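You operate a simulated robot arm through the tools that you are given. There is no shell and no other tool.

The job below is to be done with a simulated robot arm. You get a single attempt, and the scene is never put back.

TASK
Clear the stop and run the arc in the machine with the time on short.
Fine: pull the red stop button out, push reset once, hold lever on, set the time knob; push the green go button once when the heat lamp is out and wait for the done lamp.

Only the result counts: the job must be done as asked and must still hold three seconds after the hand-in. Knocking over, shifting, dropping, spilling or breaking anything else fails it.

THE ROBOT
A 7-joint arm with a two-finger parallel gripper, fixed in place. Base frame: the origin is on the floor under the middle of its stand, x ahead of it, y to its left, z up; the work surface is at about z = 1060. Readings come in mm, rad, newtons and seconds.
It reaches about 1479 mm from its shoulder. Its first joint turns from -2.897 to 2.897 rad. Payload 4.4 kg.
The TCP is the grasp point between the finger pads, 23 mm short of the fingertips. In the tool frame z runs along the fingers and y along their closing line. Largest opening 94 mm; finger width 38, thickness 10; the body of the gripper, 54 by 96 mm, starts 39 mm behind the TCP.
Orientation is that of the tool frame in the base frame, as [roll, pitch, yaw] about the fixed x, y, z axes, in that order (R = Rz(yaw) Ry(pitch) Rx(roll)). With the fingers straight down and closing along the base's y, the tool's x points along the base's -x, its y along +y and its z along -z.

THE INTERFACE
- The arm moves only by the tool step_arm. Its argument "deltas" is a list of rows, each a list of 3 entries, a list of its own where there are three numbers: the shift along the tool's x, y, z in units of 30 mm (1.0 is 30 mm), then the turn, a rotation vector about the tool's x, y, z in units of 4 degrees (1.0 is 4 degrees), then the gripper command, from -1 (fully open) to 1 (shut), values between in proportion. In form: [[[dx, dy, dz], [wx, wy, wz], grip], ...]. A call has 1 to 20 rows; each row shifts and turns the commanded pose from where the row before left it, along the tool's axes as they then stand. A call with a number of a shift or a turn outside -1 to 1 is refused whole. Rows are played at 5 a second. More than 50 mm and 0.15 rad between two rows, or a gripper value outside its range, and nothing of the call is played. A pose out of reach is approached as far as the arm can. The call stops where the force on the tool passes 60 N (or 10 N more than at its start, if that is more) or the arm is blocked; 0.2 s more then pass. Each finger travels about 72 mm/s and halts on what it meets, pressing with about 43 N; the grip force reading is that of the motor and also rises with nothing between the fingers. The clock runs only during rows and for 0.2 s after the last one: add rows that do not move to give the fingers time. It gives the time, the measured TCP pose, the force on the tool (base axes), the opening and the grip force at its end, in the units of the frame above (readings bear some noise), with the torque about the TCP (base axes, N m) and any sound that the robot's microphone picked up.
- Cameras (640 x 400 px; columns grow to the right, rows downward): "scene" is fixed at [220.5, -650.9, 1744.4]; the picture's right is [0.89, -0.45, 0.00], its down [-0.19, -0.37, -0.91] and it looks along [0.41, 0.81, -0.42] (base axes); focal length 367 px, centre (320, 200). "wrist" rides on the gripper at [86, 16, -75] in the tool frame; the picture's right is [-0.18, 0.98, 0.00], its down [-0.58, -0.11, -0.81] and it looks along [-0.79, -0.15, 0.59] (tool axes); focal length 243 px, centre (320, 200). There is no depth. A picture from a camera that has moved, and an enlarged one, comes with that camera's place and axes in the base frame and with its lens.
- camera(camera): a new picture of that camera. The clock stands still meanwhile.
- inspect(camera, box): a new picture of the part [left, top, right, bottom] of that camera's present view, enlarged. The clock stands still meanwhile.
- job_done(): hands the job in; it is judged then, once.

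Places have to be worked out from the pictures, the camera data and where the tool is seen. Open the gripper and draw the arm clear of the work before you hand the job in, unless the task says otherwise.

The tools are called after ">>>" as a command line: name --argument value ..., lists and objects as JSON in quotes. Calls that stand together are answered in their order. step_arm: Moves the arm, as the interface text tells. Its arguments: {"type":"object","properties":{"deltas":{"type":"array","items":{"type":"array"}}},"required":["deltas"]} The other tools are called the same way: camera (camera) takes a picture; inspect (camera, box) takes an enlarged picture of a part of a camera's view; job_done () hands the job in.

At the start:

```text
time_s: 0.0
eef_pos: [837.2, 261.6, 1415.8]
orientation: [3.142, 0.0, -3.141]
ft_force: [0.3, 0.9, 0.2]
moment: [0.0, -0.02, 0.02]
grip_width: 94.0
grasp_force: 0.1
```

scene: 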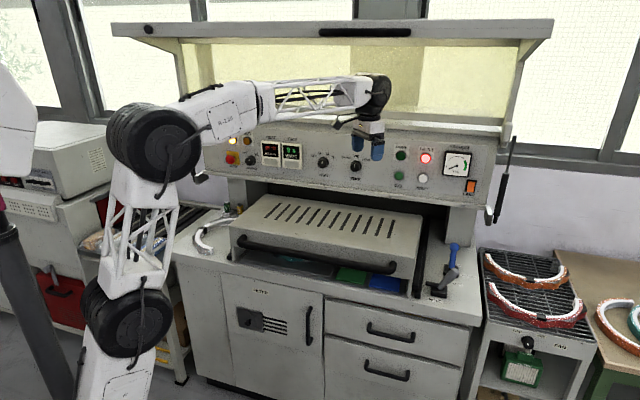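
wrist: 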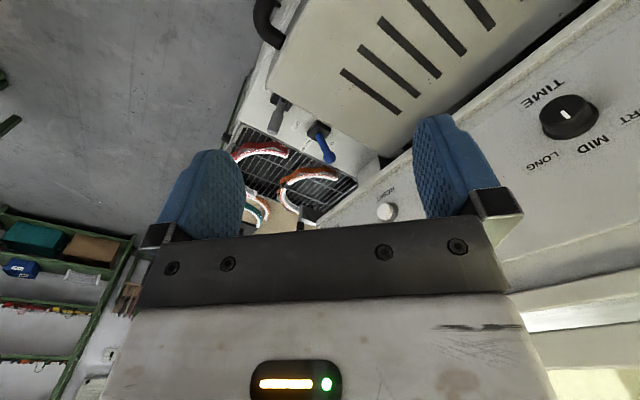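

I start by looking closely at the control panel and the machine in the scene view.

>>> inspect --camera "scene" --box '[210, 120, 350, 207]'

>>> inspect --camera "scene" --box '[340, 120, 500, 220]'

>>> inspect --camera "scene" --box '[170, 180, 490, 380]'

>>> camera --camera "wrist"

```text
4.57 times, centred on (280, 164) of scene
camera zoom: at [220.5, -650.9, 1744.4], right [0.89, -0.45, 0.0], down [-0.19, -0.37, -0.91], along [0.41, 0.81, -0.42], focal length 1678 px, centre (503, 367)
```

zoom: 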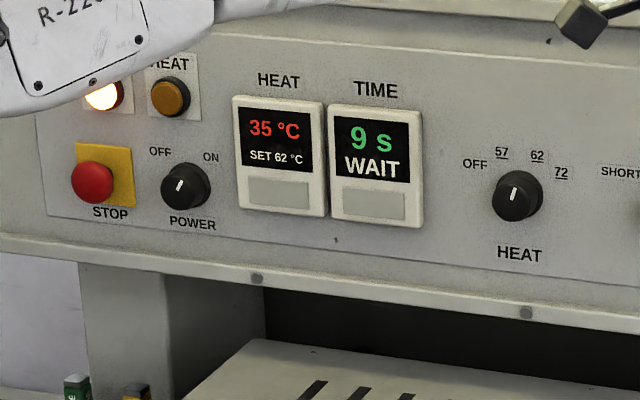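

```text
4.00 times, centred on (420, 170) of scene
camera zoom: at [220.5, -650.9, 1744.4], right [0.89, -0.45, 0.0], down [-0.19, -0.37, -0.91], along [0.41, 0.81, -0.42], focal length 1468 px, centre (-80, 320)
```

zoom: 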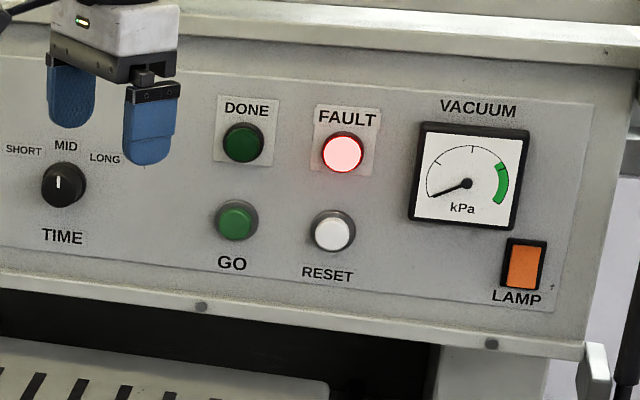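

```text
2.00 times, centred on (330, 280) of scene
camera zoom: at [220.5, -650.9, 1744.4], right [0.89, -0.45, 0.0], down [-0.19, -0.37, -0.91], along [0.41, 0.81, -0.42], focal length 734 px, centre (300, 40)
```

zoom: 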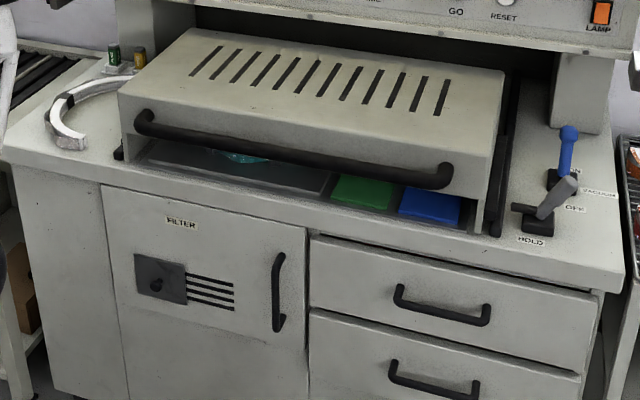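

```text
taken
camera wrist: at [751.3, 277.9, 1490.4], right [0.18, 0.98, 0.0], down [0.58, -0.11, 0.81], along [0.79, -0.15, -0.59], focal length 243 px, centre (320, 200)
```

wrist: 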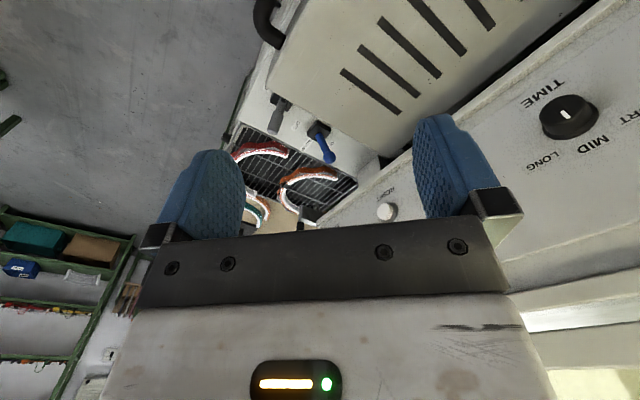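

The panel turns out to be rotated about 47° to the base (TIME knob near (973, 527, 1249), RESET near (1155, 332, 1235)). I zoom in on the levers and the knob pointers before moving.

>>> inspect --camera "scene" --box '[420, 230, 500, 310]'

>>> inspect --camera "scene" --box '[220, 230, 440, 310]'

>>> inspect --camera "wrist" --box '[220, 70, 400, 230]'

>>> inspect --camera "scene" --box '[310, 140, 370, 180]'

>>> inspect --camera "scene" --box '[220, 130, 280, 175]'

```text
5.00 times, centred on (460, 270) of scene
camera zoom: at [220.5, -650.9, 1744.4], right [0.89, -0.45, 0.0], down [-0.19, -0.37, -0.91], along [0.41, 0.81, -0.42], focal length 1835 px, centre (-380, -150)
```

zoom: 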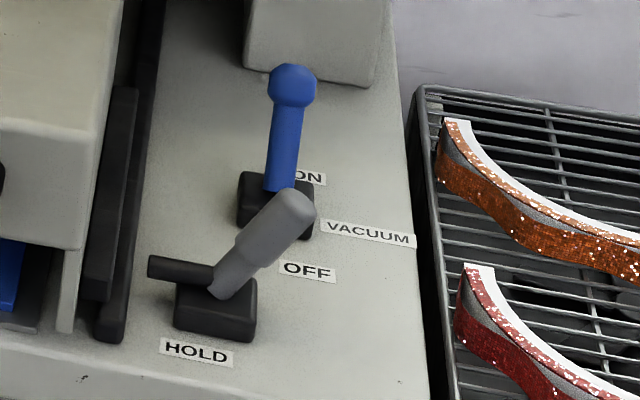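

```text
2.91 times, centred on (330, 270) of scene
camera zoom: at [220.5, -650.9, 1744.4], right [0.89, -0.45, 0.0], down [-0.19, -0.37, -0.91], along [0.41, 0.81, -0.42], focal length 1068 px, centre (291, -4)
```

zoom: 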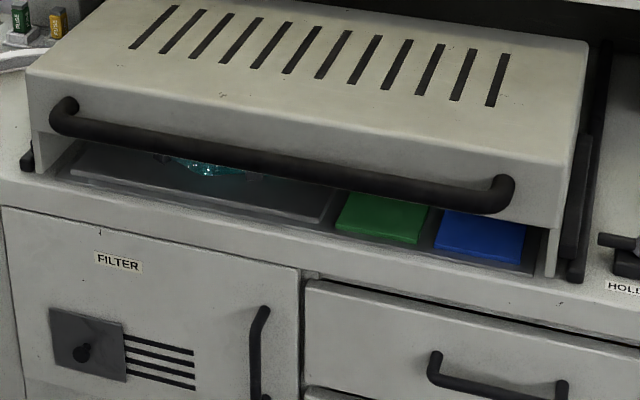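

```text
2.50 times, centred on (310, 150) of wrist
camera zoom: at [751.3, 277.9, 1490.4], right [0.18, 0.98, 0.0], down [0.58, -0.11, 0.81], along [0.79, -0.15, -0.59], focal length 606 px, centre (345, 325)
```

zoom: 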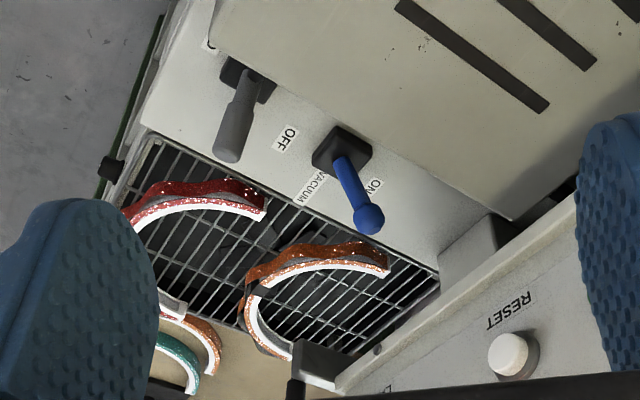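

```text
10.00 times, centred on (340, 160) of scene
camera zoom: at [220.5, -650.9, 1744.4], right [0.89, -0.45, 0.0], down [-0.19, -0.37, -0.91], along [0.41, 0.81, -0.42], focal length 3670 px, centre (120, 600)
```

zoom: 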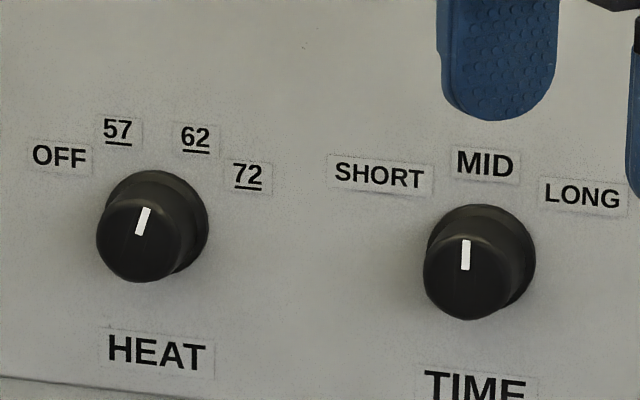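

```text
8.89 times, centred on (250, 152) of scene
camera zoom: at [220.5, -650.9, 1744.4], right [0.89, -0.45, 0.0], down [-0.19, -0.37, -0.91], along [0.41, 0.81, -0.42], focal length 3262 px, centre (942, 622)
```

zoom: 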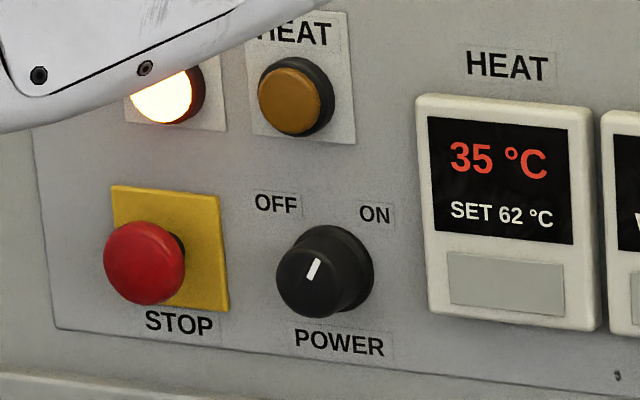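

The HOLD lever is grey at the front and the VACUUM lever is blue behind it; TIME points to MID and HEAT to 62. I turn the wrist 43° so that the camera faces the panel squarely, and draw back a little from it.

>>> step_arm --deltas '[[[0, 0, 0], [0, 0, -1], -1], [[0, 0, 0], [0, 0, -1], -1], [[0, 0, 0], [0, 0, -1], -1], [[0, 0, 0], [0, 0, -1], -1], [[0, 0, 0], [0, 0, -1], -1], [[0, 0, 0], [0, 0, -1], -1], [[0, 0, 0], [0, 0, -1], -1], [[0, 0, 0], [0, 0, -1], -1], [[0, 0, 0], [0, 0, -1], -1], [[0, 0, 0], [0, 0, -1], -1], [[0, 0, 0], [0, 0, -0.75], -1], [[0.8, 0, 0], [0, 0, 0], -1], [[0.8, 0, 0], [0, 0, 0], -1], [[0.8, 0, 0], [0, 0, 0], -1]]'

>>> camera --camera "wrist"

>>> camera --camera "scene"

```text
time_s: 3.0
eef_pos: [784.6, 212.8, 1416.2]
orientation: [3.14, -0.001, -2.392]
ft_force: [-0.1, -1.2, 0.6]
moment: [0.05, -0.01, -0.03]
grip_width: 94.2
grasp_force: 0.0
```

```text
taken
camera wrist: at [711.2, 165.8, 1491.2], right [-0.54, 0.84, 0.0], down [0.5, 0.32, 0.81], along [0.68, 0.43, -0.59], focal length 243 px, centre (320, 200)
```

wrist: 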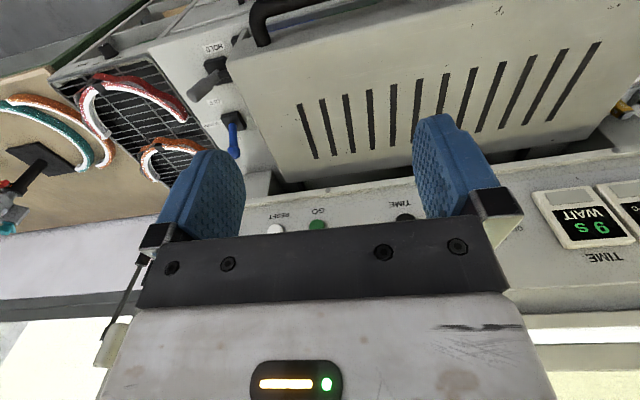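

```text
taken
```

scene: 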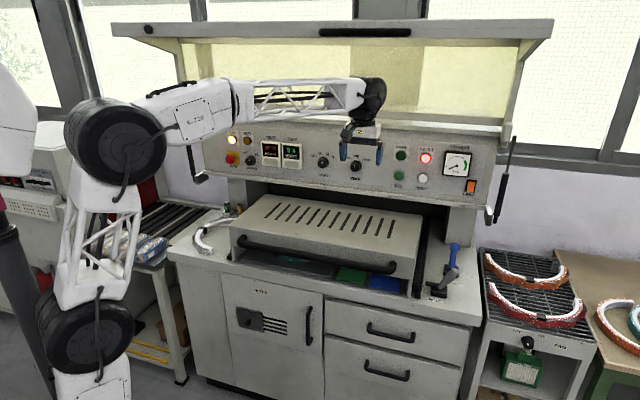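

The panel's horizontal direction works out as (0.68, −0.73), with GO near (1093, 399, 1233), RESET near (1155, 332, 1234) and the lid top near z = 1048. I look at the HOLD lever from this new wrist view.

>>> inspect --camera "wrist" --box '[160, 20, 320, 180]'

>>> inspect --camera "scene" --box '[425, 240, 485, 305]'

>>> inspect --camera "scene" --box '[220, 125, 310, 185]'

```text
2.50 times, centred on (240, 100) of wrist
camera zoom: at [711.2, 165.8, 1491.2], right [-0.54, 0.84, 0.0], down [0.5, 0.32, 0.81], along [0.68, 0.43, -0.59], focal length 606 px, centre (520, 450)
```

zoom: 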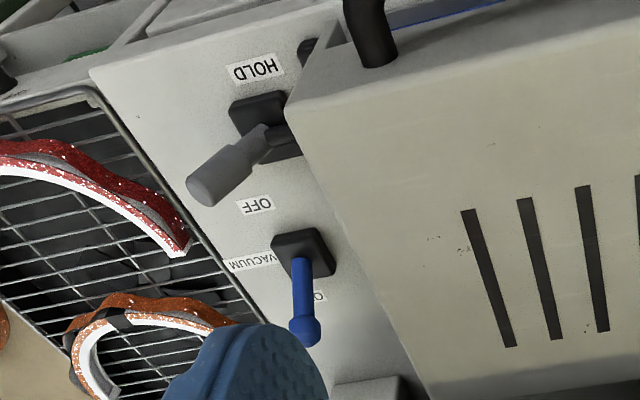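

```text
6.15 times, centred on (455, 272) of scene
camera zoom: at [220.5, -650.9, 1744.4], right [0.89, -0.45, 0.0], down [-0.19, -0.37, -0.91], along [0.41, 0.81, -0.42], focal length 2258 px, centre (-511, -246)
```

zoom: 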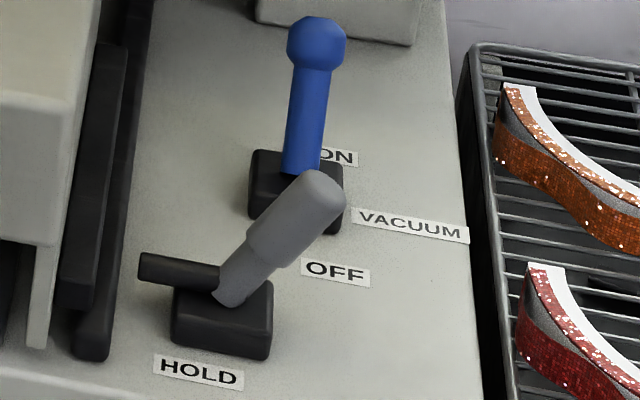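

```text
6.67 times, centred on (265, 155) of scene
camera zoom: at [220.5, -650.9, 1744.4], right [0.89, -0.45, 0.0], down [-0.19, -0.37, -0.91], along [0.41, 0.81, -0.42], focal length 2447 px, centre (687, 500)
```

zoom: 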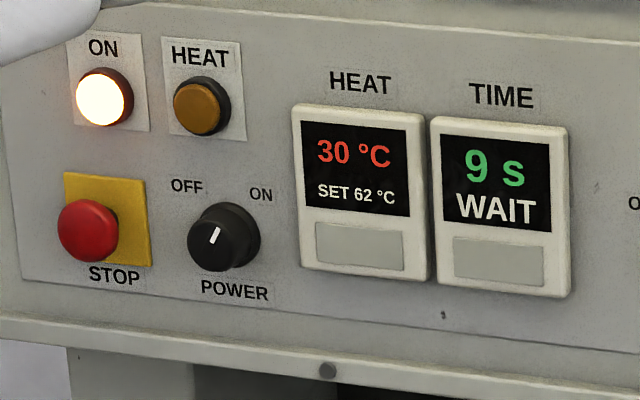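

The vacuum lever already leans back towards ON, while the grey HOLD lever leans away from the lid. Now I pitch the tool towards the panel in place, first part-way, and take a look at the panel from the wrist camera.

>>> step_arm --deltas '[[[0, 0, 0], [0, -1, 0], -1], [[0, 0, 0], [0, -1, 0], -1], [[0, 0, 0], [0, -1, 0], -1], [[0, 0, 0], [0, -1, 0], -1], [[0, 0, 0], [0, -1, 0], -1], [[0, 0, 0], [0, -1, 0], -1], [[0, 0, 0], [0, -1, 0], -1], [[0, 0, 0], [0, -1, 0], -1], [[0, 0, 0], [0, -1, 0], -1], [[0, 0, 0], [0, -1, 0], -1], [[0, 0, 0], [0, -1, 0], -1]]'

>>> camera --camera "wrist"

>>> camera --camera "scene"

```text
time_s: 5.4
eef_pos: [785.4, 212.4, 1415.4]
orientation: [-3.141, 0.768, -2.391]
ft_force: [-0.1, 0.3, -0.1]
moment: [-0.04, 0.0, -0.02]
grip_width: 93.9
grasp_force: 0.1
```

```text
taken
camera wrist: at [691.3, 146.9, 1409.1], right [-0.57, 0.81, 0.13], down [-0.03, -0.18, 0.98], along [0.82, 0.56, 0.13], focal length 243 px, centre (320, 200)
```

wrist: 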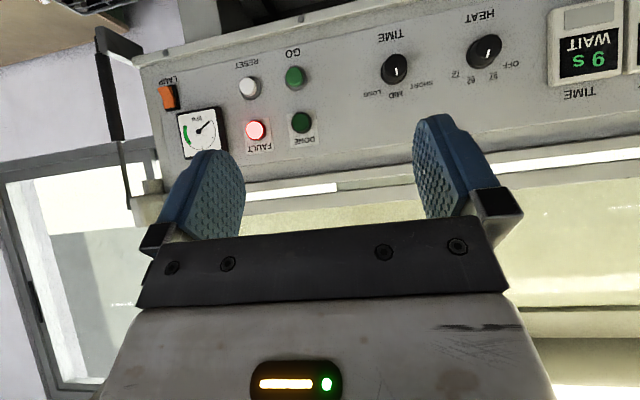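

```text
taken
```

scene: 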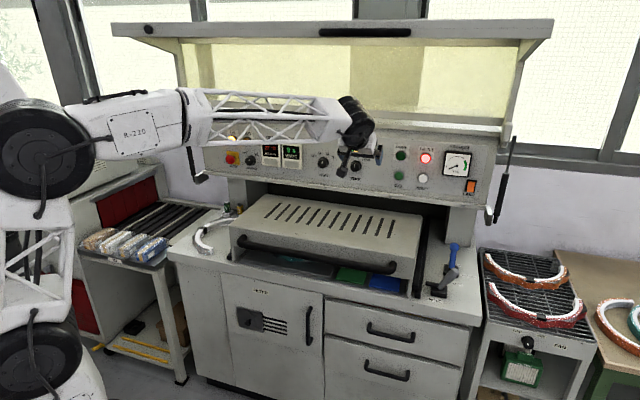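

The FAULT lamp triangulates to about (1160, 337, 1315), so the panel is nearly vertical. I finish pitching the tool to horizontal, and then check before moving left towards STOP (estimated near (572, 945, 1213)).

>>> step_arm --deltas '[[[0, 0, 0], [0, -1, 0], -1], [[0, 0, 0], [0, -1, 0], -1], [[0, 0, 0], [0, -1, 0], -1], [[0, 0, 0], [0, -1, 0], -1], [[0, 0, 0], [0, -1, 0], -1], [[0, 0, 0], [0, -1, 0], -1], [[0, 0, 0], [0, -1, 0], -1], [[0, 0, 0], [0, -1, 0], -1], [[0, 0, 0], [0, -1, 0], -1], [[0, 0, 0], [0, -1, 0], -1], [[0, 0, 0], [0, -1, 0], -1], [[0, 0, 0], [0, -0.5, 0], -1]]'

>>> camera --camera "scene"

>>> camera --camera "wrist"

```text
time_s: 8.0
eef_pos: [785.6, 212.1, 1416.3]
orientation: [-0.474, 1.57, 0.279]
ft_force: [0.3, -0.2, 0.3]
moment: [0.03, 0.0, 0.01]
grip_width: 94.1
grasp_force: 0.1
```

```text
taken
```

scene: 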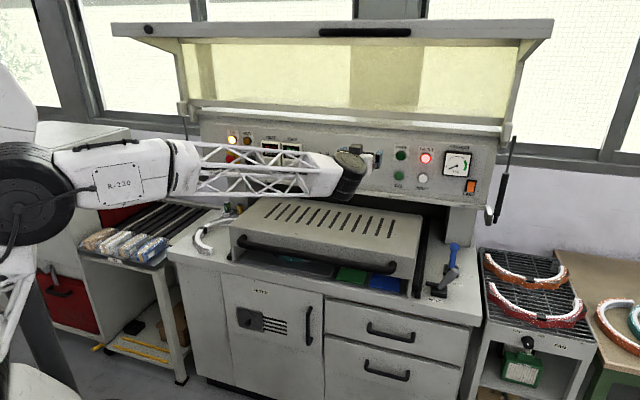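

```text
taken
camera wrist: at [719.7, 173.3, 1329.2], right [-0.67, 0.72, 0.18], down [-0.52, -0.63, 0.58], along [0.53, 0.29, 0.79], focal length 243 px, centre (320, 200)
```

wrist: 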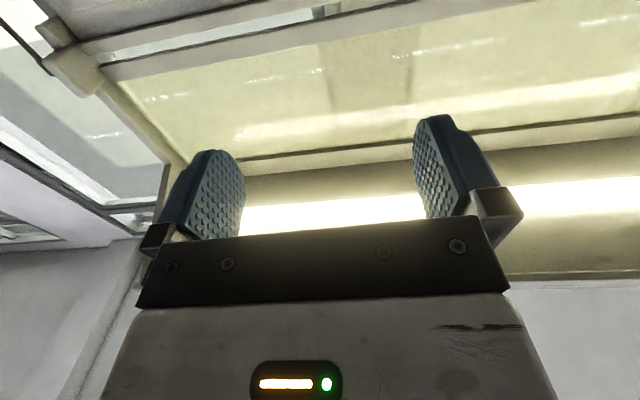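

The tool is now level and facing the panel. I travel left along the panel while lowering, staying about 350 mm in front of it, towards the STOP button.

>>> step_arm --deltas '[[[0.34, 1, 0], [0, 0, 0], -1], [[0.34, 1, 0], [0, 0, 0], -1], [[0.34, 1, 0], [0, 0, 0], -1], [[0.34, 1, 0], [0, 0, 0], -1], [[0.34, 1, 0], [0, 0, 0], -1], [[0.34, 1, 0], [0, 0, 0], -1], [[0.34, 1, 0], [0, 0, 0], -1], [[0.34, 1, 0], [0, 0, 0], -1], [[0.34, 1, 0], [0, 0, 0], -1], [[0.34, 1, 0], [0, 0, 0], -1], [[0.34, 1, 0], [0, 0, 0], -1], [[0.34, 1, 0], [0, 0, 0], -1], [[0.34, 1, 0], [0, 0, 0], -1], [[0.34, 1, 0], [0, 0, 0], -1], [[0.34, 1, 0], [0, 0, 0], -1], [[0.34, 1, 0], [0, 0, 0], -1], [[0.34, 1, 0], [0, 0, 0], -1], [[0.34, 1, 0], [0, 0, 0], -1], [[0.34, 1, 0], [0, 0, 0], -1], [[0.34, 1, 0], [0, 0, 0], -1]]'

>>> camera --camera "scene"

>>> camera --camera "wrist"

```text
time_s: 12.2
eef_pos: [378.4, 647.6, 1212.8]
orientation: [2.697, 1.571, -2.836]
ft_force: [-0.6, -0.2, 0.1]
moment: [-0.02, 0.01, -0.02]
grip_width: 93.8
grasp_force: 0.0
out of reach, approached as far as the arm can: row 12, 13, 14, 15
```

```text
taken
```

scene: 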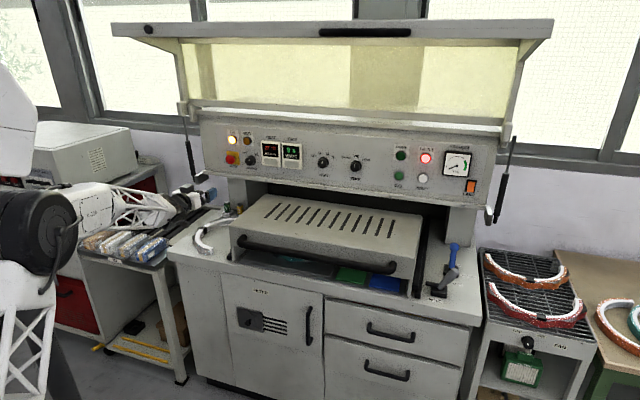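

```text
taken
camera wrist: at [313.9, 608.6, 1126.3], right [-0.67, 0.72, 0.18], down [-0.52, -0.63, 0.58], along [0.53, 0.29, 0.79], focal length 243 px, centre (320, 200)
```

wrist: 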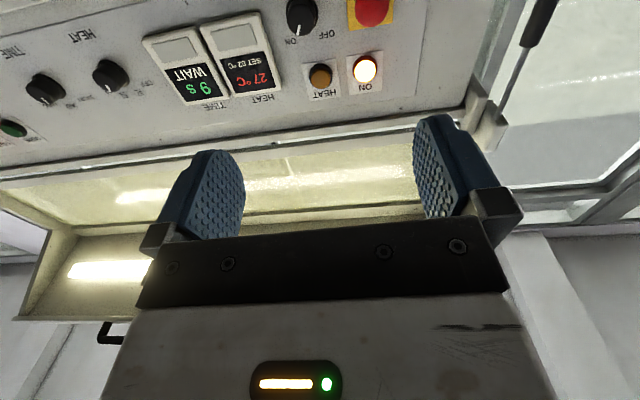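

From this view the panel turns out to be about 3.4° more rotated than I had it; the STOP head is near (557, 885, 1235) with the ON lamp at (575, 895, 1320). I correct the tool yaw and advance to about 100 mm in front of STOP with the fingers part open.

>>> step_arm --deltas '[[[0, 0, 0], [-0.85, 0, 0], -0.4], [[-0.105, 0.167, 0.93], [0, 0, 0], -0.4], [[-0.105, 0.167, 0.93], [0, 0, 0], -0.4], [[-0.105, 0.167, 0.93], [0, 0, 0], -0.4], [[-0.105, 0.167, 0.93], [0, 0, 0], -0.4], [[-0.105, 0.167, 0.93], [0, 0, 0], -0.4], [[-0.105, 0.167, 0.93], [0, 0, 0], -0.4], [[-0.105, 0.167, 0.93], [0, 0, 0], -0.4]]'

>>> camera --camera "wrist"

>>> camera --camera "scene"

```text
time_s: 14.0
eef_pos: [487.7, 811.9, 1235.5]
orientation: [0.603, 1.57, 1.411]
ft_force: [-0.1, -0.3, 0.3]
moment: [-0.01, 0.0, -0.01]
grip_width: 65.7
grasp_force: 0.0
```

```text
taken
camera wrist: at [426.4, 769.3, 1148.9], right [-0.71, 0.68, 0.18], down [-0.48, -0.66, 0.58], along [0.52, 0.33, 0.79], focal length 243 px, centre (320, 200)
```

wrist: 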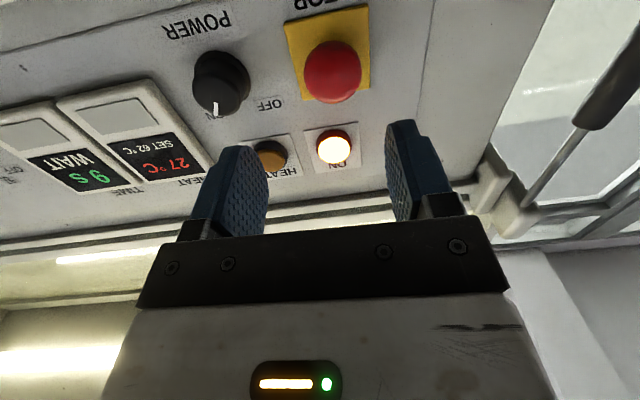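

```text
taken
```

scene: 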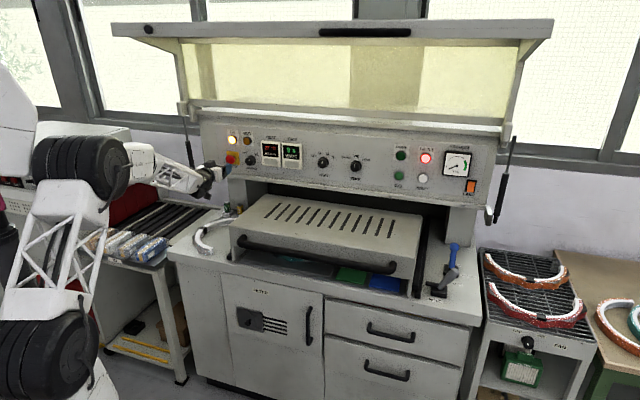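

STOP appears just ahead of the tool axis, about 9 mm to the tool's +y side. I shift over and advance 50 mm, then re-check.

>>> step_arm --deltas '[[[0, 0.3, 0], [0, 0, 0], -0.4], [[0, 0, 0.83], [0, 0, 0], -0.4], [[0, 0, 0.83], [0, 0, 0], -0.4]]'

>>> camera --camera "wrist"

>>> inspect --camera "scene" --box '[170, 120, 290, 210]'

```text
time_s: 14.8
eef_pos: [515.9, 854.3, 1235.3]
orientation: [1.242, 1.57, 2.05]
ft_force: [-0.6, 1.2, 1.1]
moment: [0.04, 0.0, 0.01]
grip_width: 65.8
grasp_force: 0.0
```

```text
taken
camera wrist: at [453.4, 811.5, 1148.3], right [-0.71, 0.68, 0.18], down [-0.48, -0.66, 0.58], along [0.52, 0.33, 0.79], focal length 243 px, centre (320, 200)
```

wrist: 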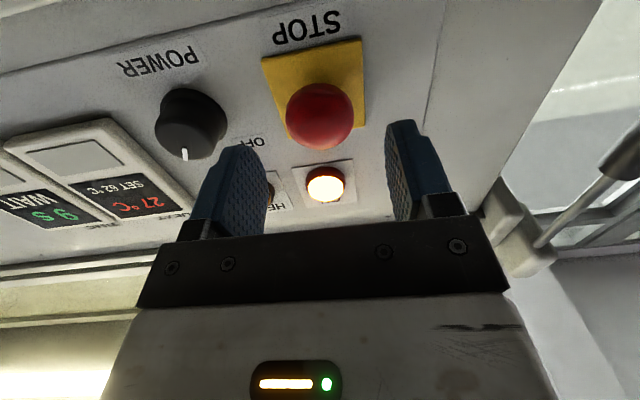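

```text
4.44 times, centred on (230, 165) of scene
camera zoom: at [220.5, -650.9, 1744.4], right [0.89, -0.45, 0.0], down [-0.19, -0.37, -0.91], along [0.41, 0.81, -0.42], focal length 1631 px, centre (720, 356)
```

zoom: 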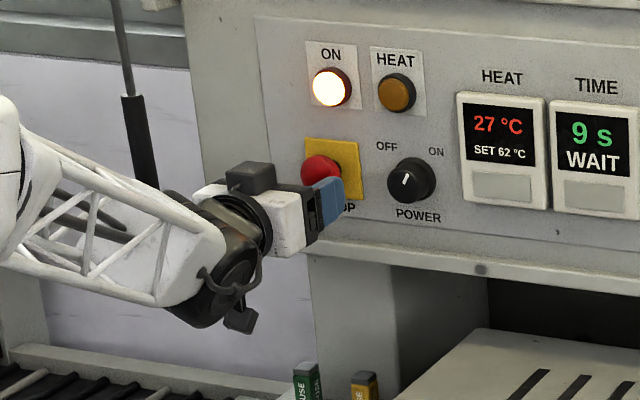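

The head is now on the tool axis, about 50 mm ahead of the TCP. I advance 42 mm and then close on it.

>>> step_arm --deltas '[[[0, 0, 0.7], [0, 0, 0], -0.4], [[0, 0, 0.7], [0, 0, 0], -0.4]]'

>>> camera --camera "wrist"

>>> inspect --camera "scene" --box '[190, 130, 270, 190]'

```text
time_s: 15.4
eef_pos: [545.0, 884.3, 1235.9]
orientation: [0.157, 1.57, 0.967]
ft_force: [0.0, 0.0, -0.2]
moment: [0.0, 0.0, 0.0]
grip_width: 65.7
grasp_force: 0.1
```

```text
taken
camera wrist: at [482.4, 840.9, 1148.7], right [-0.71, 0.68, 0.18], down [-0.48, -0.66, 0.58], along [0.52, 0.33, 0.79], focal length 243 px, centre (320, 200)
```

wrist: 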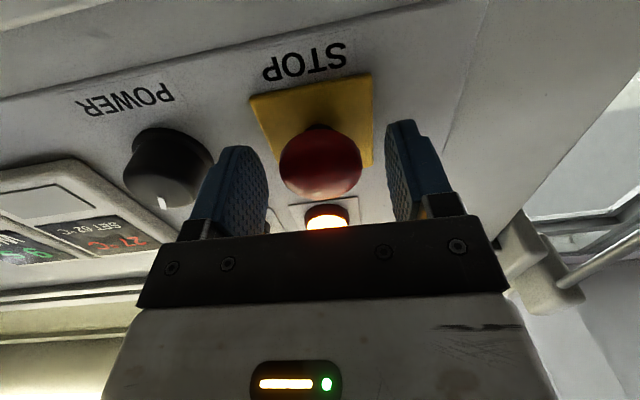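

```text
6.67 times, centred on (230, 160) of scene
camera zoom: at [220.5, -650.9, 1744.4], right [0.89, -0.45, 0.0], down [-0.19, -0.37, -0.91], along [0.41, 0.81, -0.42], focal length 2447 px, centre (920, 467)
```

zoom: 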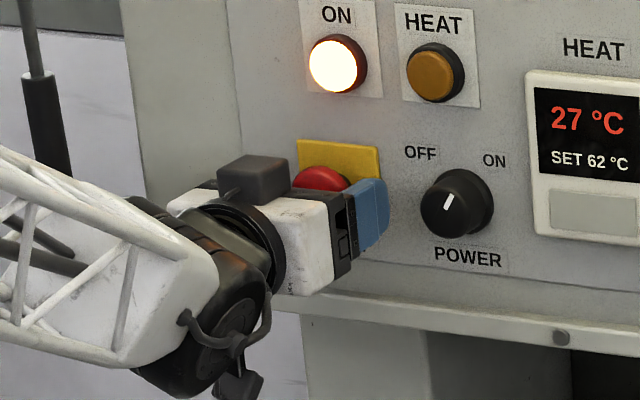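

The head sits between the pads with the fingertips past its widest part. I close the gripper and look at the grip readings.

>>> step_arm --deltas '[[[0, 0, 0], [0, 0, 0], 1], [[0, 0, 0], [0, 0, 0], 1], [[0, 0, 0], [0, 0, 0], 1], [[0, 0, 0], [0, 0, 0], 1]]'

>>> camera --camera "wrist"

```text
time_s: 16.4
eef_pos: [543.7, 883.4, 1234.6]
orientation: [2.922, 1.57, -2.552]
ft_force: [-0.8, 7.9, 2.0]
moment: [-0.01, -0.02, 0.18]
grip_width: 40.8
grasp_force: 44.7
```

```text
taken
camera wrist: at [482.3, 840.8, 1148.4], right [-0.71, 0.68, 0.18], down [-0.48, -0.66, 0.58], along [0.52, 0.33, 0.79], focal length 243 px, centre (320, 200)
```

wrist: 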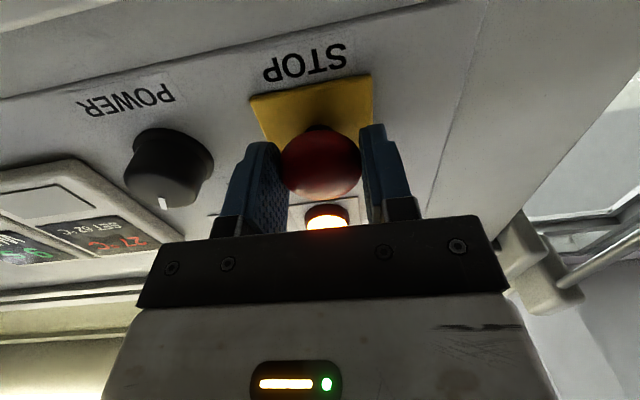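

Gripped at 40.8 mm, the head's diameter. I pull straight back in small steps.

>>> step_arm --deltas '[[[0, 0, -0.15], [0, 0, 0], 1], [[0, 0, -0.15], [0, 0, 0], 1], [[0, 0, -0.15], [0, 0, 0], 1], [[0, 0, 0], [0, 0, 0], 1]]'

>>> camera --camera "wrist"

>>> inspect --camera "scene" --box '[190, 120, 310, 210]'

```text
time_s: 17.4
eef_pos: [535.4, 875.0, 1234.3]
orientation: [0.0, 1.571, 0.809]
ft_force: [15.0, 33.6, 2.0]
moment: [-0.06, -0.02, 0.12]
grip_width: 40.6
grasp_force: 45.1
```

```text
taken
camera wrist: at [473.7, 832.2, 1148.3], right [-0.71, 0.68, 0.18], down [-0.48, -0.66, 0.58], along [0.52, 0.33, 0.79], focal length 243 px, centre (320, 200)
```

wrist: 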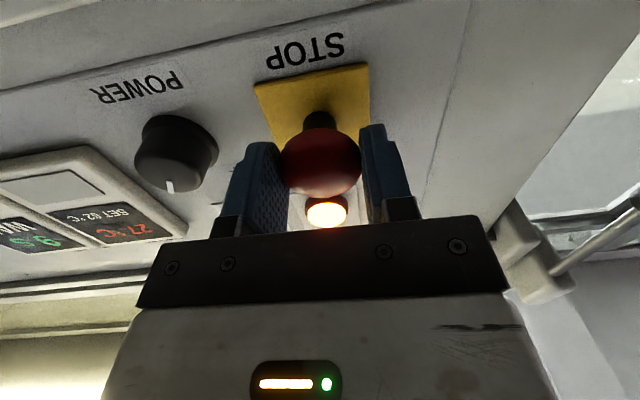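

```text
4.44 times, centred on (250, 165) of scene
camera zoom: at [220.5, -650.9, 1744.4], right [0.89, -0.45, 0.0], down [-0.19, -0.37, -0.91], along [0.41, 0.81, -0.42], focal length 1631 px, centre (631, 356)
```

zoom: 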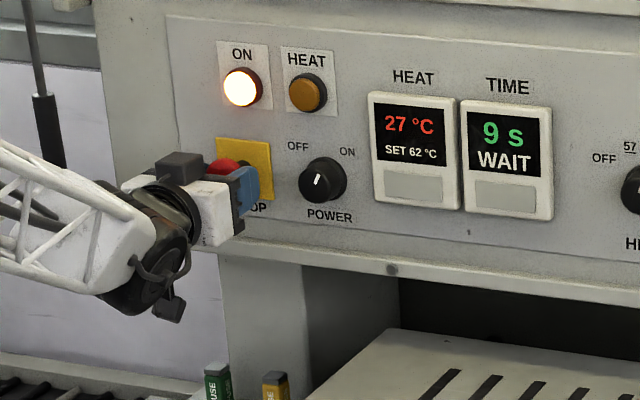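

The head has come out about 12 mm with 37 N of pull. I pull a little further to make sure it passes its latch.

>>> step_arm --deltas '[[[0, 0, -0.1], [0, 0, 0], 1], [[0, 0, 0], [0, 0, 0], 1]]'

>>> camera --camera "wrist"

```text
time_s: 18.0
eef_pos: [535.2, 872.8, 1235.0]
orientation: [0.372, 1.571, 1.185]
ft_force: [12.8, 35.6, 0.6]
moment: [-0.03, -0.02, 0.21]
grip_width: 40.3
grasp_force: 44.5
```

```text
taken
camera wrist: at [471.5, 829.8, 1148.1], right [-0.71, 0.68, 0.18], down [-0.48, -0.66, 0.58], along [0.52, 0.33, 0.79], focal length 243 px, centre (320, 200)
```

wrist: 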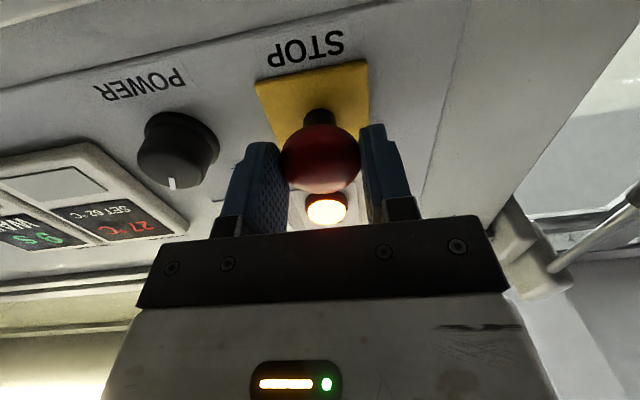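

The pads now begin to slide on the head, so it is at its end stop. I open the gripper and check that the head stays out.

>>> step_arm --deltas '[[[0, 0, 0], [0, 0, 0], -0.4], [[0, 0, 0], [0, 0, 0], -0.4], [[0, 0, 0], [0, 0, 0], -0.4]]'

>>> camera --camera "wrist"

```text
time_s: 18.8
eef_pos: [533.5, 872.6, 1236.1]
orientation: [2.829, 1.569, -2.645]
ft_force: [0.2, 0.2, 0.3]
moment: [-0.02, 0.0, 0.01]
grip_width: 65.8
grasp_force: 0.0
```

```text
taken
camera wrist: at [471.6, 829.3, 1148.7], right [-0.71, 0.68, 0.18], down [-0.48, -0.66, 0.58], along [0.52, 0.33, 0.79], focal length 243 px, centre (320, 200)
```

wrist: 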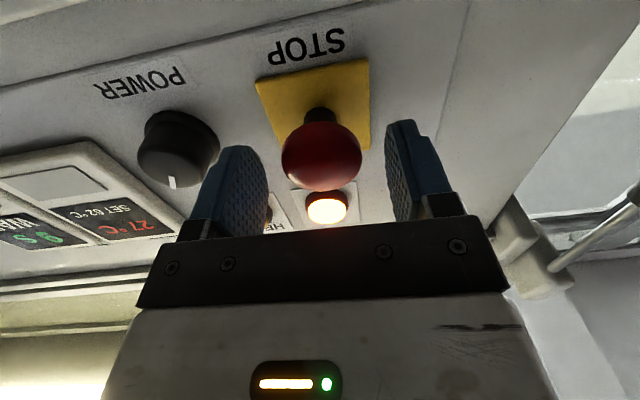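

STOP stays out. I back off 100 mm, close the fingers, and travel right along the panel towards RESET.

>>> step_arm --deltas '[[[0, 0, -0.83], [0, 0, 0], -0.4], [[0, 0, -0.83], [0, 0, 0], -0.4], [[0, 0, -0.83], [0, 0, 0], -0.4], [[0, 0, -0.83], [0, 0, 0], -0.4], [[0, -1, 0], [0, 0, 0], 1], [[0, -1, 0], [0, 0, 0], 1], [[0, -1, 0], [0, 0, 0], 1], [[0, -1, 0], [0, 0, 0], 1], [[0, -1, 0], [0, 0, 0], 1], [[0, -1, 0], [0, 0, 0], 1], [[0, -1, 0], [0, 0, 0], 1], [[0, -1, 0], [0, 0, 0], 1], [[0, -1, 0], [0, 0, 0], 1], [[0, -1, 0], [0, 0, 0], 1], [[0, -1, 0], [0, 0, 0], 1], [[0, -1, 0], [0, 0, 0], 1], [[0, -1, 0], [0, 0, 0], 1], [[0, -1, 0], [0, 0, 0], 1], [[0, -1, 0], [0, 0, 0], 1], [[0, -1, 0], [0, 0, 0], 1]]'

>>> camera --camera "scene"

>>> camera --camera "wrist"

```text
time_s: 23.0
eef_pos: [813.4, 467.6, 1233.1]
orientation: [-2.437, 1.57, -1.626]
ft_force: [-0.3, 0.7, 0.0]
moment: [0.02, 0.01, 0.03]
grip_width: 0.0
grasp_force: 42.1
```

```text
taken
```

scene: 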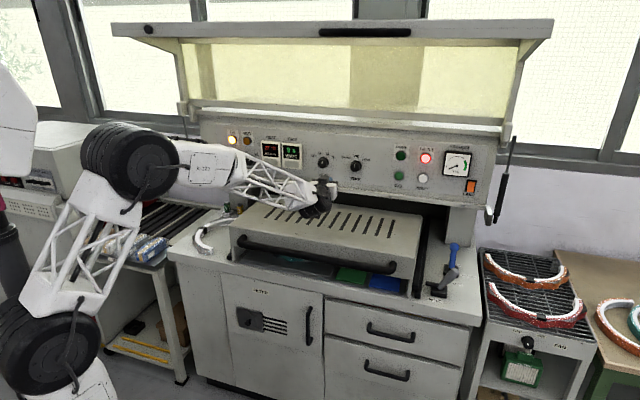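

```text
taken
camera wrist: at [751.1, 424.9, 1146.9], right [-0.71, 0.68, 0.18], down [-0.48, -0.66, 0.58], along [0.52, 0.33, 0.79], focal length 243 px, centre (320, 200)
```

wrist: 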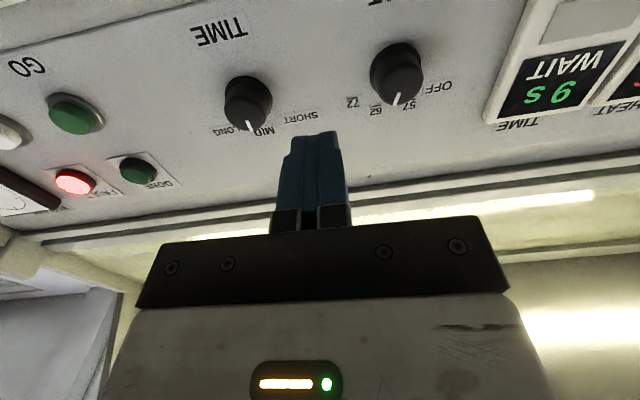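

Now beside TIME; from this view RESET lies about 345 mm further along and perhaps a little higher. I go on to a point in front of RESET.

>>> step_arm --deltas '[[[0, -1, 0], [0, 0, 0], 1], [[0, -1, 0], [0, 0, 0], 1], [[0, -1, 0], [0, 0, 0], 1], [[0, -1, 0], [0, 0, 0], 1], [[0, -1, 0], [0, 0, 0], 1], [[0, -1, 0], [0, 0, 0], 1], [[0, -1, 0], [0, 0, 0], 1], [[0, -1, 0], [0, 0, 0], 1], [[0, -1, 0], [0, 0, 0], 1], [[0, -1, 0], [0, 0, 0], 1], [[0, -1, 0], [0, 0, 0], 1], [[-0.3, -0.4, 0], [0, 0, 0], 1]]'

>>> camera --camera "wrist"

>>> inspect --camera "scene" --box '[350, 130, 490, 220]'

```text
time_s: 25.6
eef_pos: [1060.4, 234.2, 1244.1]
orientation: [-0.099, 1.571, 0.713]
ft_force: [0.7, 0.0, 0.2]
moment: [0.03, -0.03, 0.0]
grip_width: 0.1
grasp_force: 42.3
```

```text
taken
camera wrist: at [998.5, 190.6, 1157.4], right [-0.71, 0.68, 0.18], down [-0.48, -0.66, 0.58], along [0.52, 0.33, 0.79], focal length 243 px, centre (320, 200)
```

wrist: 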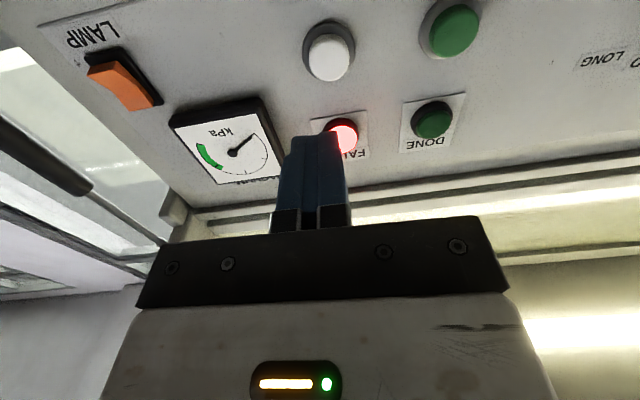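

```text
4.44 times, centred on (420, 175) of scene
camera zoom: at [220.5, -650.9, 1744.4], right [0.89, -0.45, 0.0], down [-0.19, -0.37, -0.91], along [0.41, 0.81, -0.42], focal length 1631 px, centre (-124, 311)
```

zoom: 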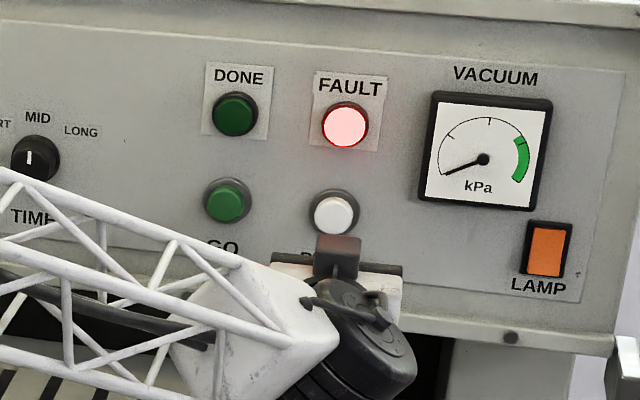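

RESET triangulates to about (1141, 323, 1242), some 120 mm ahead of the TCP, and the panel's true normal now looks like 45°. I correct the yaw by about 1.3°, shift 6 mm and approach to roughly 20 mm short.

>>> step_arm --deltas '[[[0, 0.22, 0], [0.33, 0, 0], 1], [[0, 0, 0.85], [0, 0, 0], 1], [[0, 0, 0.85], [0, 0, 0], 1], [[0, 0, 0.85], [0, 0, 0], 1]]'

>>> camera --camera "wrist"

>>> inspect --camera "scene" --box '[380, 140, 480, 205]'

```text
time_s: 26.6
eef_pos: [1110.5, 292.7, 1248.0]
orientation: [-0.116, 1.57, 0.669]
ft_force: [1.2, 0.9, 0.0]
moment: [0.0, 0.0, -0.02]
grip_width: 0.1
grasp_force: 42.4
```

```text
taken
camera wrist: at [1047.8, 251.6, 1159.9], right [-0.7, 0.69, 0.18], down [-0.49, -0.65, 0.58], along [0.52, 0.31, 0.79], focal length 243 px, centre (320, 200)
```

wrist: 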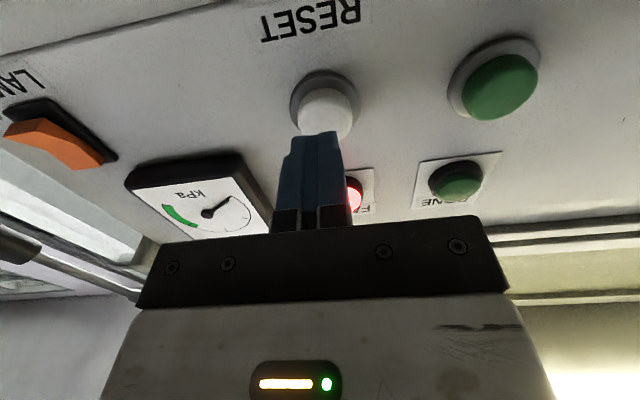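

```text
6.15 times, centred on (430, 172) of scene
camera zoom: at [220.5, -650.9, 1744.4], right [0.89, -0.45, 0.0], down [-0.19, -0.37, -0.91], along [0.41, 0.81, -0.42], focal length 2258 px, centre (-357, 369)
```

zoom: 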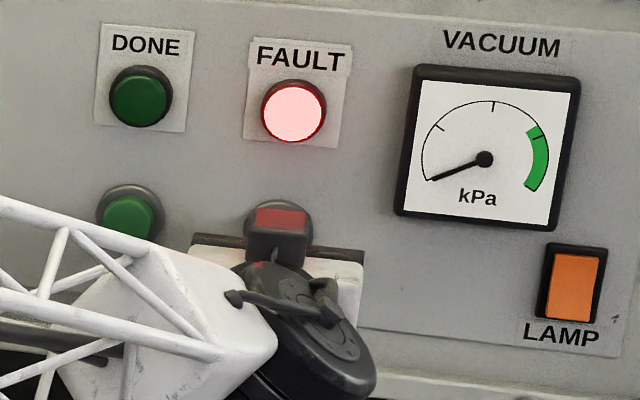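

RESET is about 24 mm beyond the fingertips and ~6 mm lower than the axis. I shift down 6 mm and advance 18 mm, checking contact.

>>> step_arm --deltas '[[[0.2, 0, 0], [0, 0, 0], 1], [[0, 0, 0.6], [0, 0, 0], 1]]'

>>> camera --camera "wrist"

>>> inspect --camera "scene" --box '[380, 140, 480, 205]'

```text
time_s: 27.2
eef_pos: [1125.1, 305.6, 1237.7]
orientation: [2.621, 1.57, -2.872]
ft_force: [0.2, -2.2, -1.4]
moment: [-0.01, -0.02, -0.02]
grip_width: 0.1
grasp_force: 42.6
```

```text
taken
camera wrist: at [1060.1, 263.5, 1151.7], right [-0.7, 0.69, 0.18], down [-0.49, -0.65, 0.58], along [0.52, 0.31, 0.79], focal length 243 px, centre (320, 200)
```

wrist: 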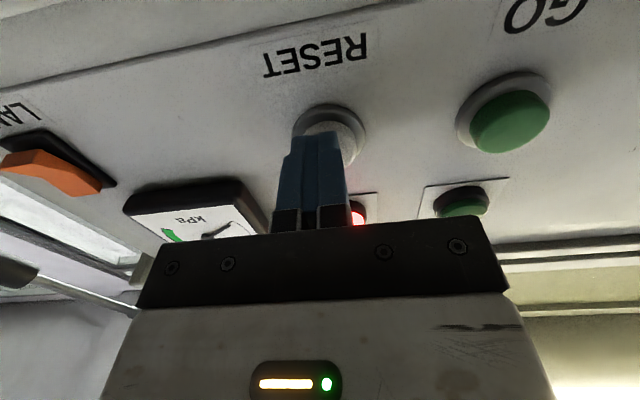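

```text
6.15 times, centred on (430, 172) of scene
camera zoom: at [220.5, -650.9, 1744.4], right [0.89, -0.45, 0.0], down [-0.19, -0.37, -0.91], along [0.41, 0.81, -0.42], focal length 2258 px, centre (-357, 369)
```

zoom: 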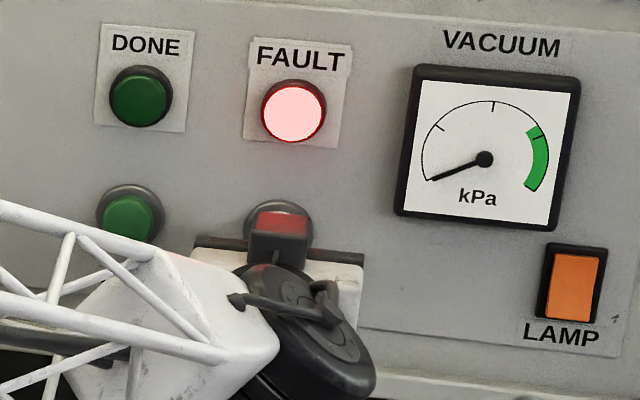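

The button sits slightly to the +y side of the fingers. I nudge 4 mm over and press forward in small steps watching the force.

>>> step_arm --deltas '[[[0, 0.13, 0], [0, 0, 0], 1], [[0, 0, 0.17], [0, 0, 0], 1]]'

>>> step_arm --deltas '[[[0, 0, 0.1], [0, 0, 0], 1]]'

>>> inspect --camera "wrist" --box '[230, 60, 430, 230]'

```text
time_s: 27.8
eef_pos: [1124.5, 311.1, 1237.7]
orientation: [2.217, 1.57, 3.003]
ft_force: [-18.0, -9.1, 1.5]
moment: [0.01, -0.12, 0.15]
grip_width: 0.0
grasp_force: 42.9
heard: click
```

```text
time_s: 28.2
eef_pos: [1125.4, 312.3, 1238.9]
orientation: [2.847, 1.568, -2.65]
ft_force: [-32.8, -20.3, 1.1]
moment: [0.09, -0.19, 0.19]
grip_width: 0.0
grasp_force: 42.2
```

```text
2.35 times, centred on (330, 145) of wrist
camera zoom: at [1062.3, 271.4, 1152.1], right [-0.7, 0.69, 0.18], down [-0.49, -0.65, 0.58], along [0.52, 0.31, 0.79], focal length 571 px, centre (296, 329)
```

zoom: 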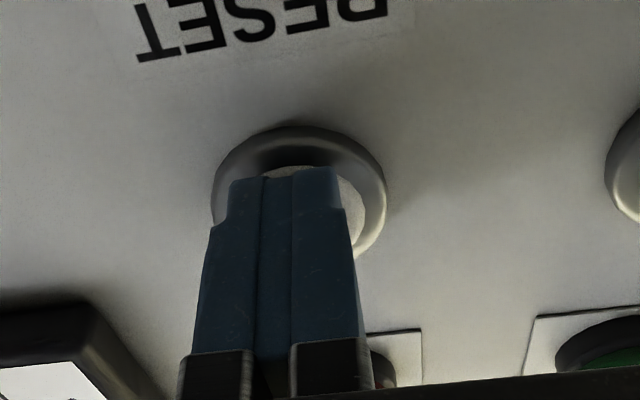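

A click was heard and the FAULT lamp looks out. I retreat straight back and check the lamps.

>>> step_arm --deltas '[[[0, 0, -0.5], [0, 0, 0], 1], [[0, 0, -0.9], [0, 0, 0], 1], [[0, 0, -0.9], [0, 0, 0], 1], [[0, 0, -0.9], [0, 0, 0], 1]]'

>>> camera --camera "scene"

>>> inspect --camera "scene" --box '[215, 125, 305, 185]'

>>> inspect --camera "scene" --box '[340, 130, 490, 215]'

```text
time_s: 29.2
eef_pos: [1055.3, 247.0, 1237.5]
orientation: [-1.916, 1.569, -1.13]
ft_force: [-0.2, 0.5, -0.9]
moment: [0.02, -0.02, 0.03]
grip_width: 0.1
grasp_force: 42.6
```

```text
taken
```

scene: 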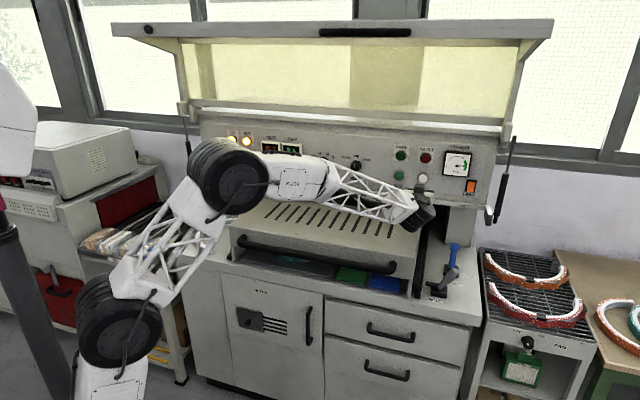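

```text
6.67 times, centred on (260, 155) of scene
camera zoom: at [220.5, -650.9, 1744.4], right [0.89, -0.45, 0.0], down [-0.19, -0.37, -0.91], along [0.41, 0.81, -0.42], focal length 2447 px, centre (720, 500)
```

zoom: 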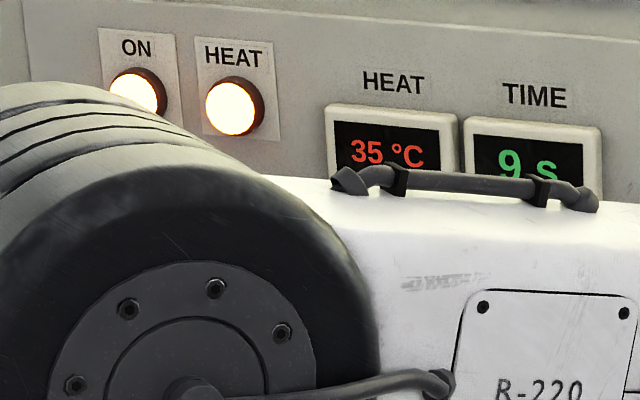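

```text
4.27 times, centred on (415, 172) of scene
camera zoom: at [220.5, -650.9, 1744.4], right [0.89, -0.45, 0.0], down [-0.19, -0.37, -0.91], along [0.41, 0.81, -0.42], focal length 1566 px, centre (-85, 317)
```

zoom: 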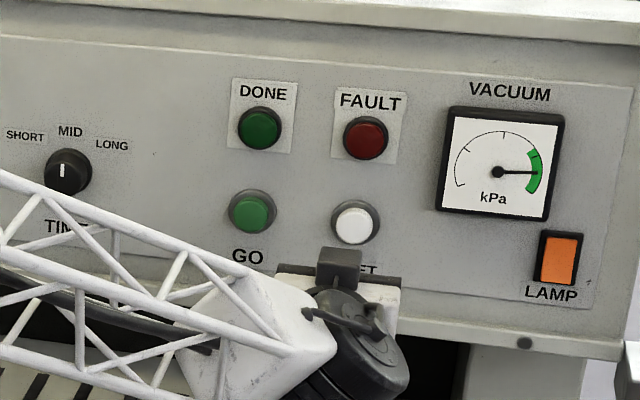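

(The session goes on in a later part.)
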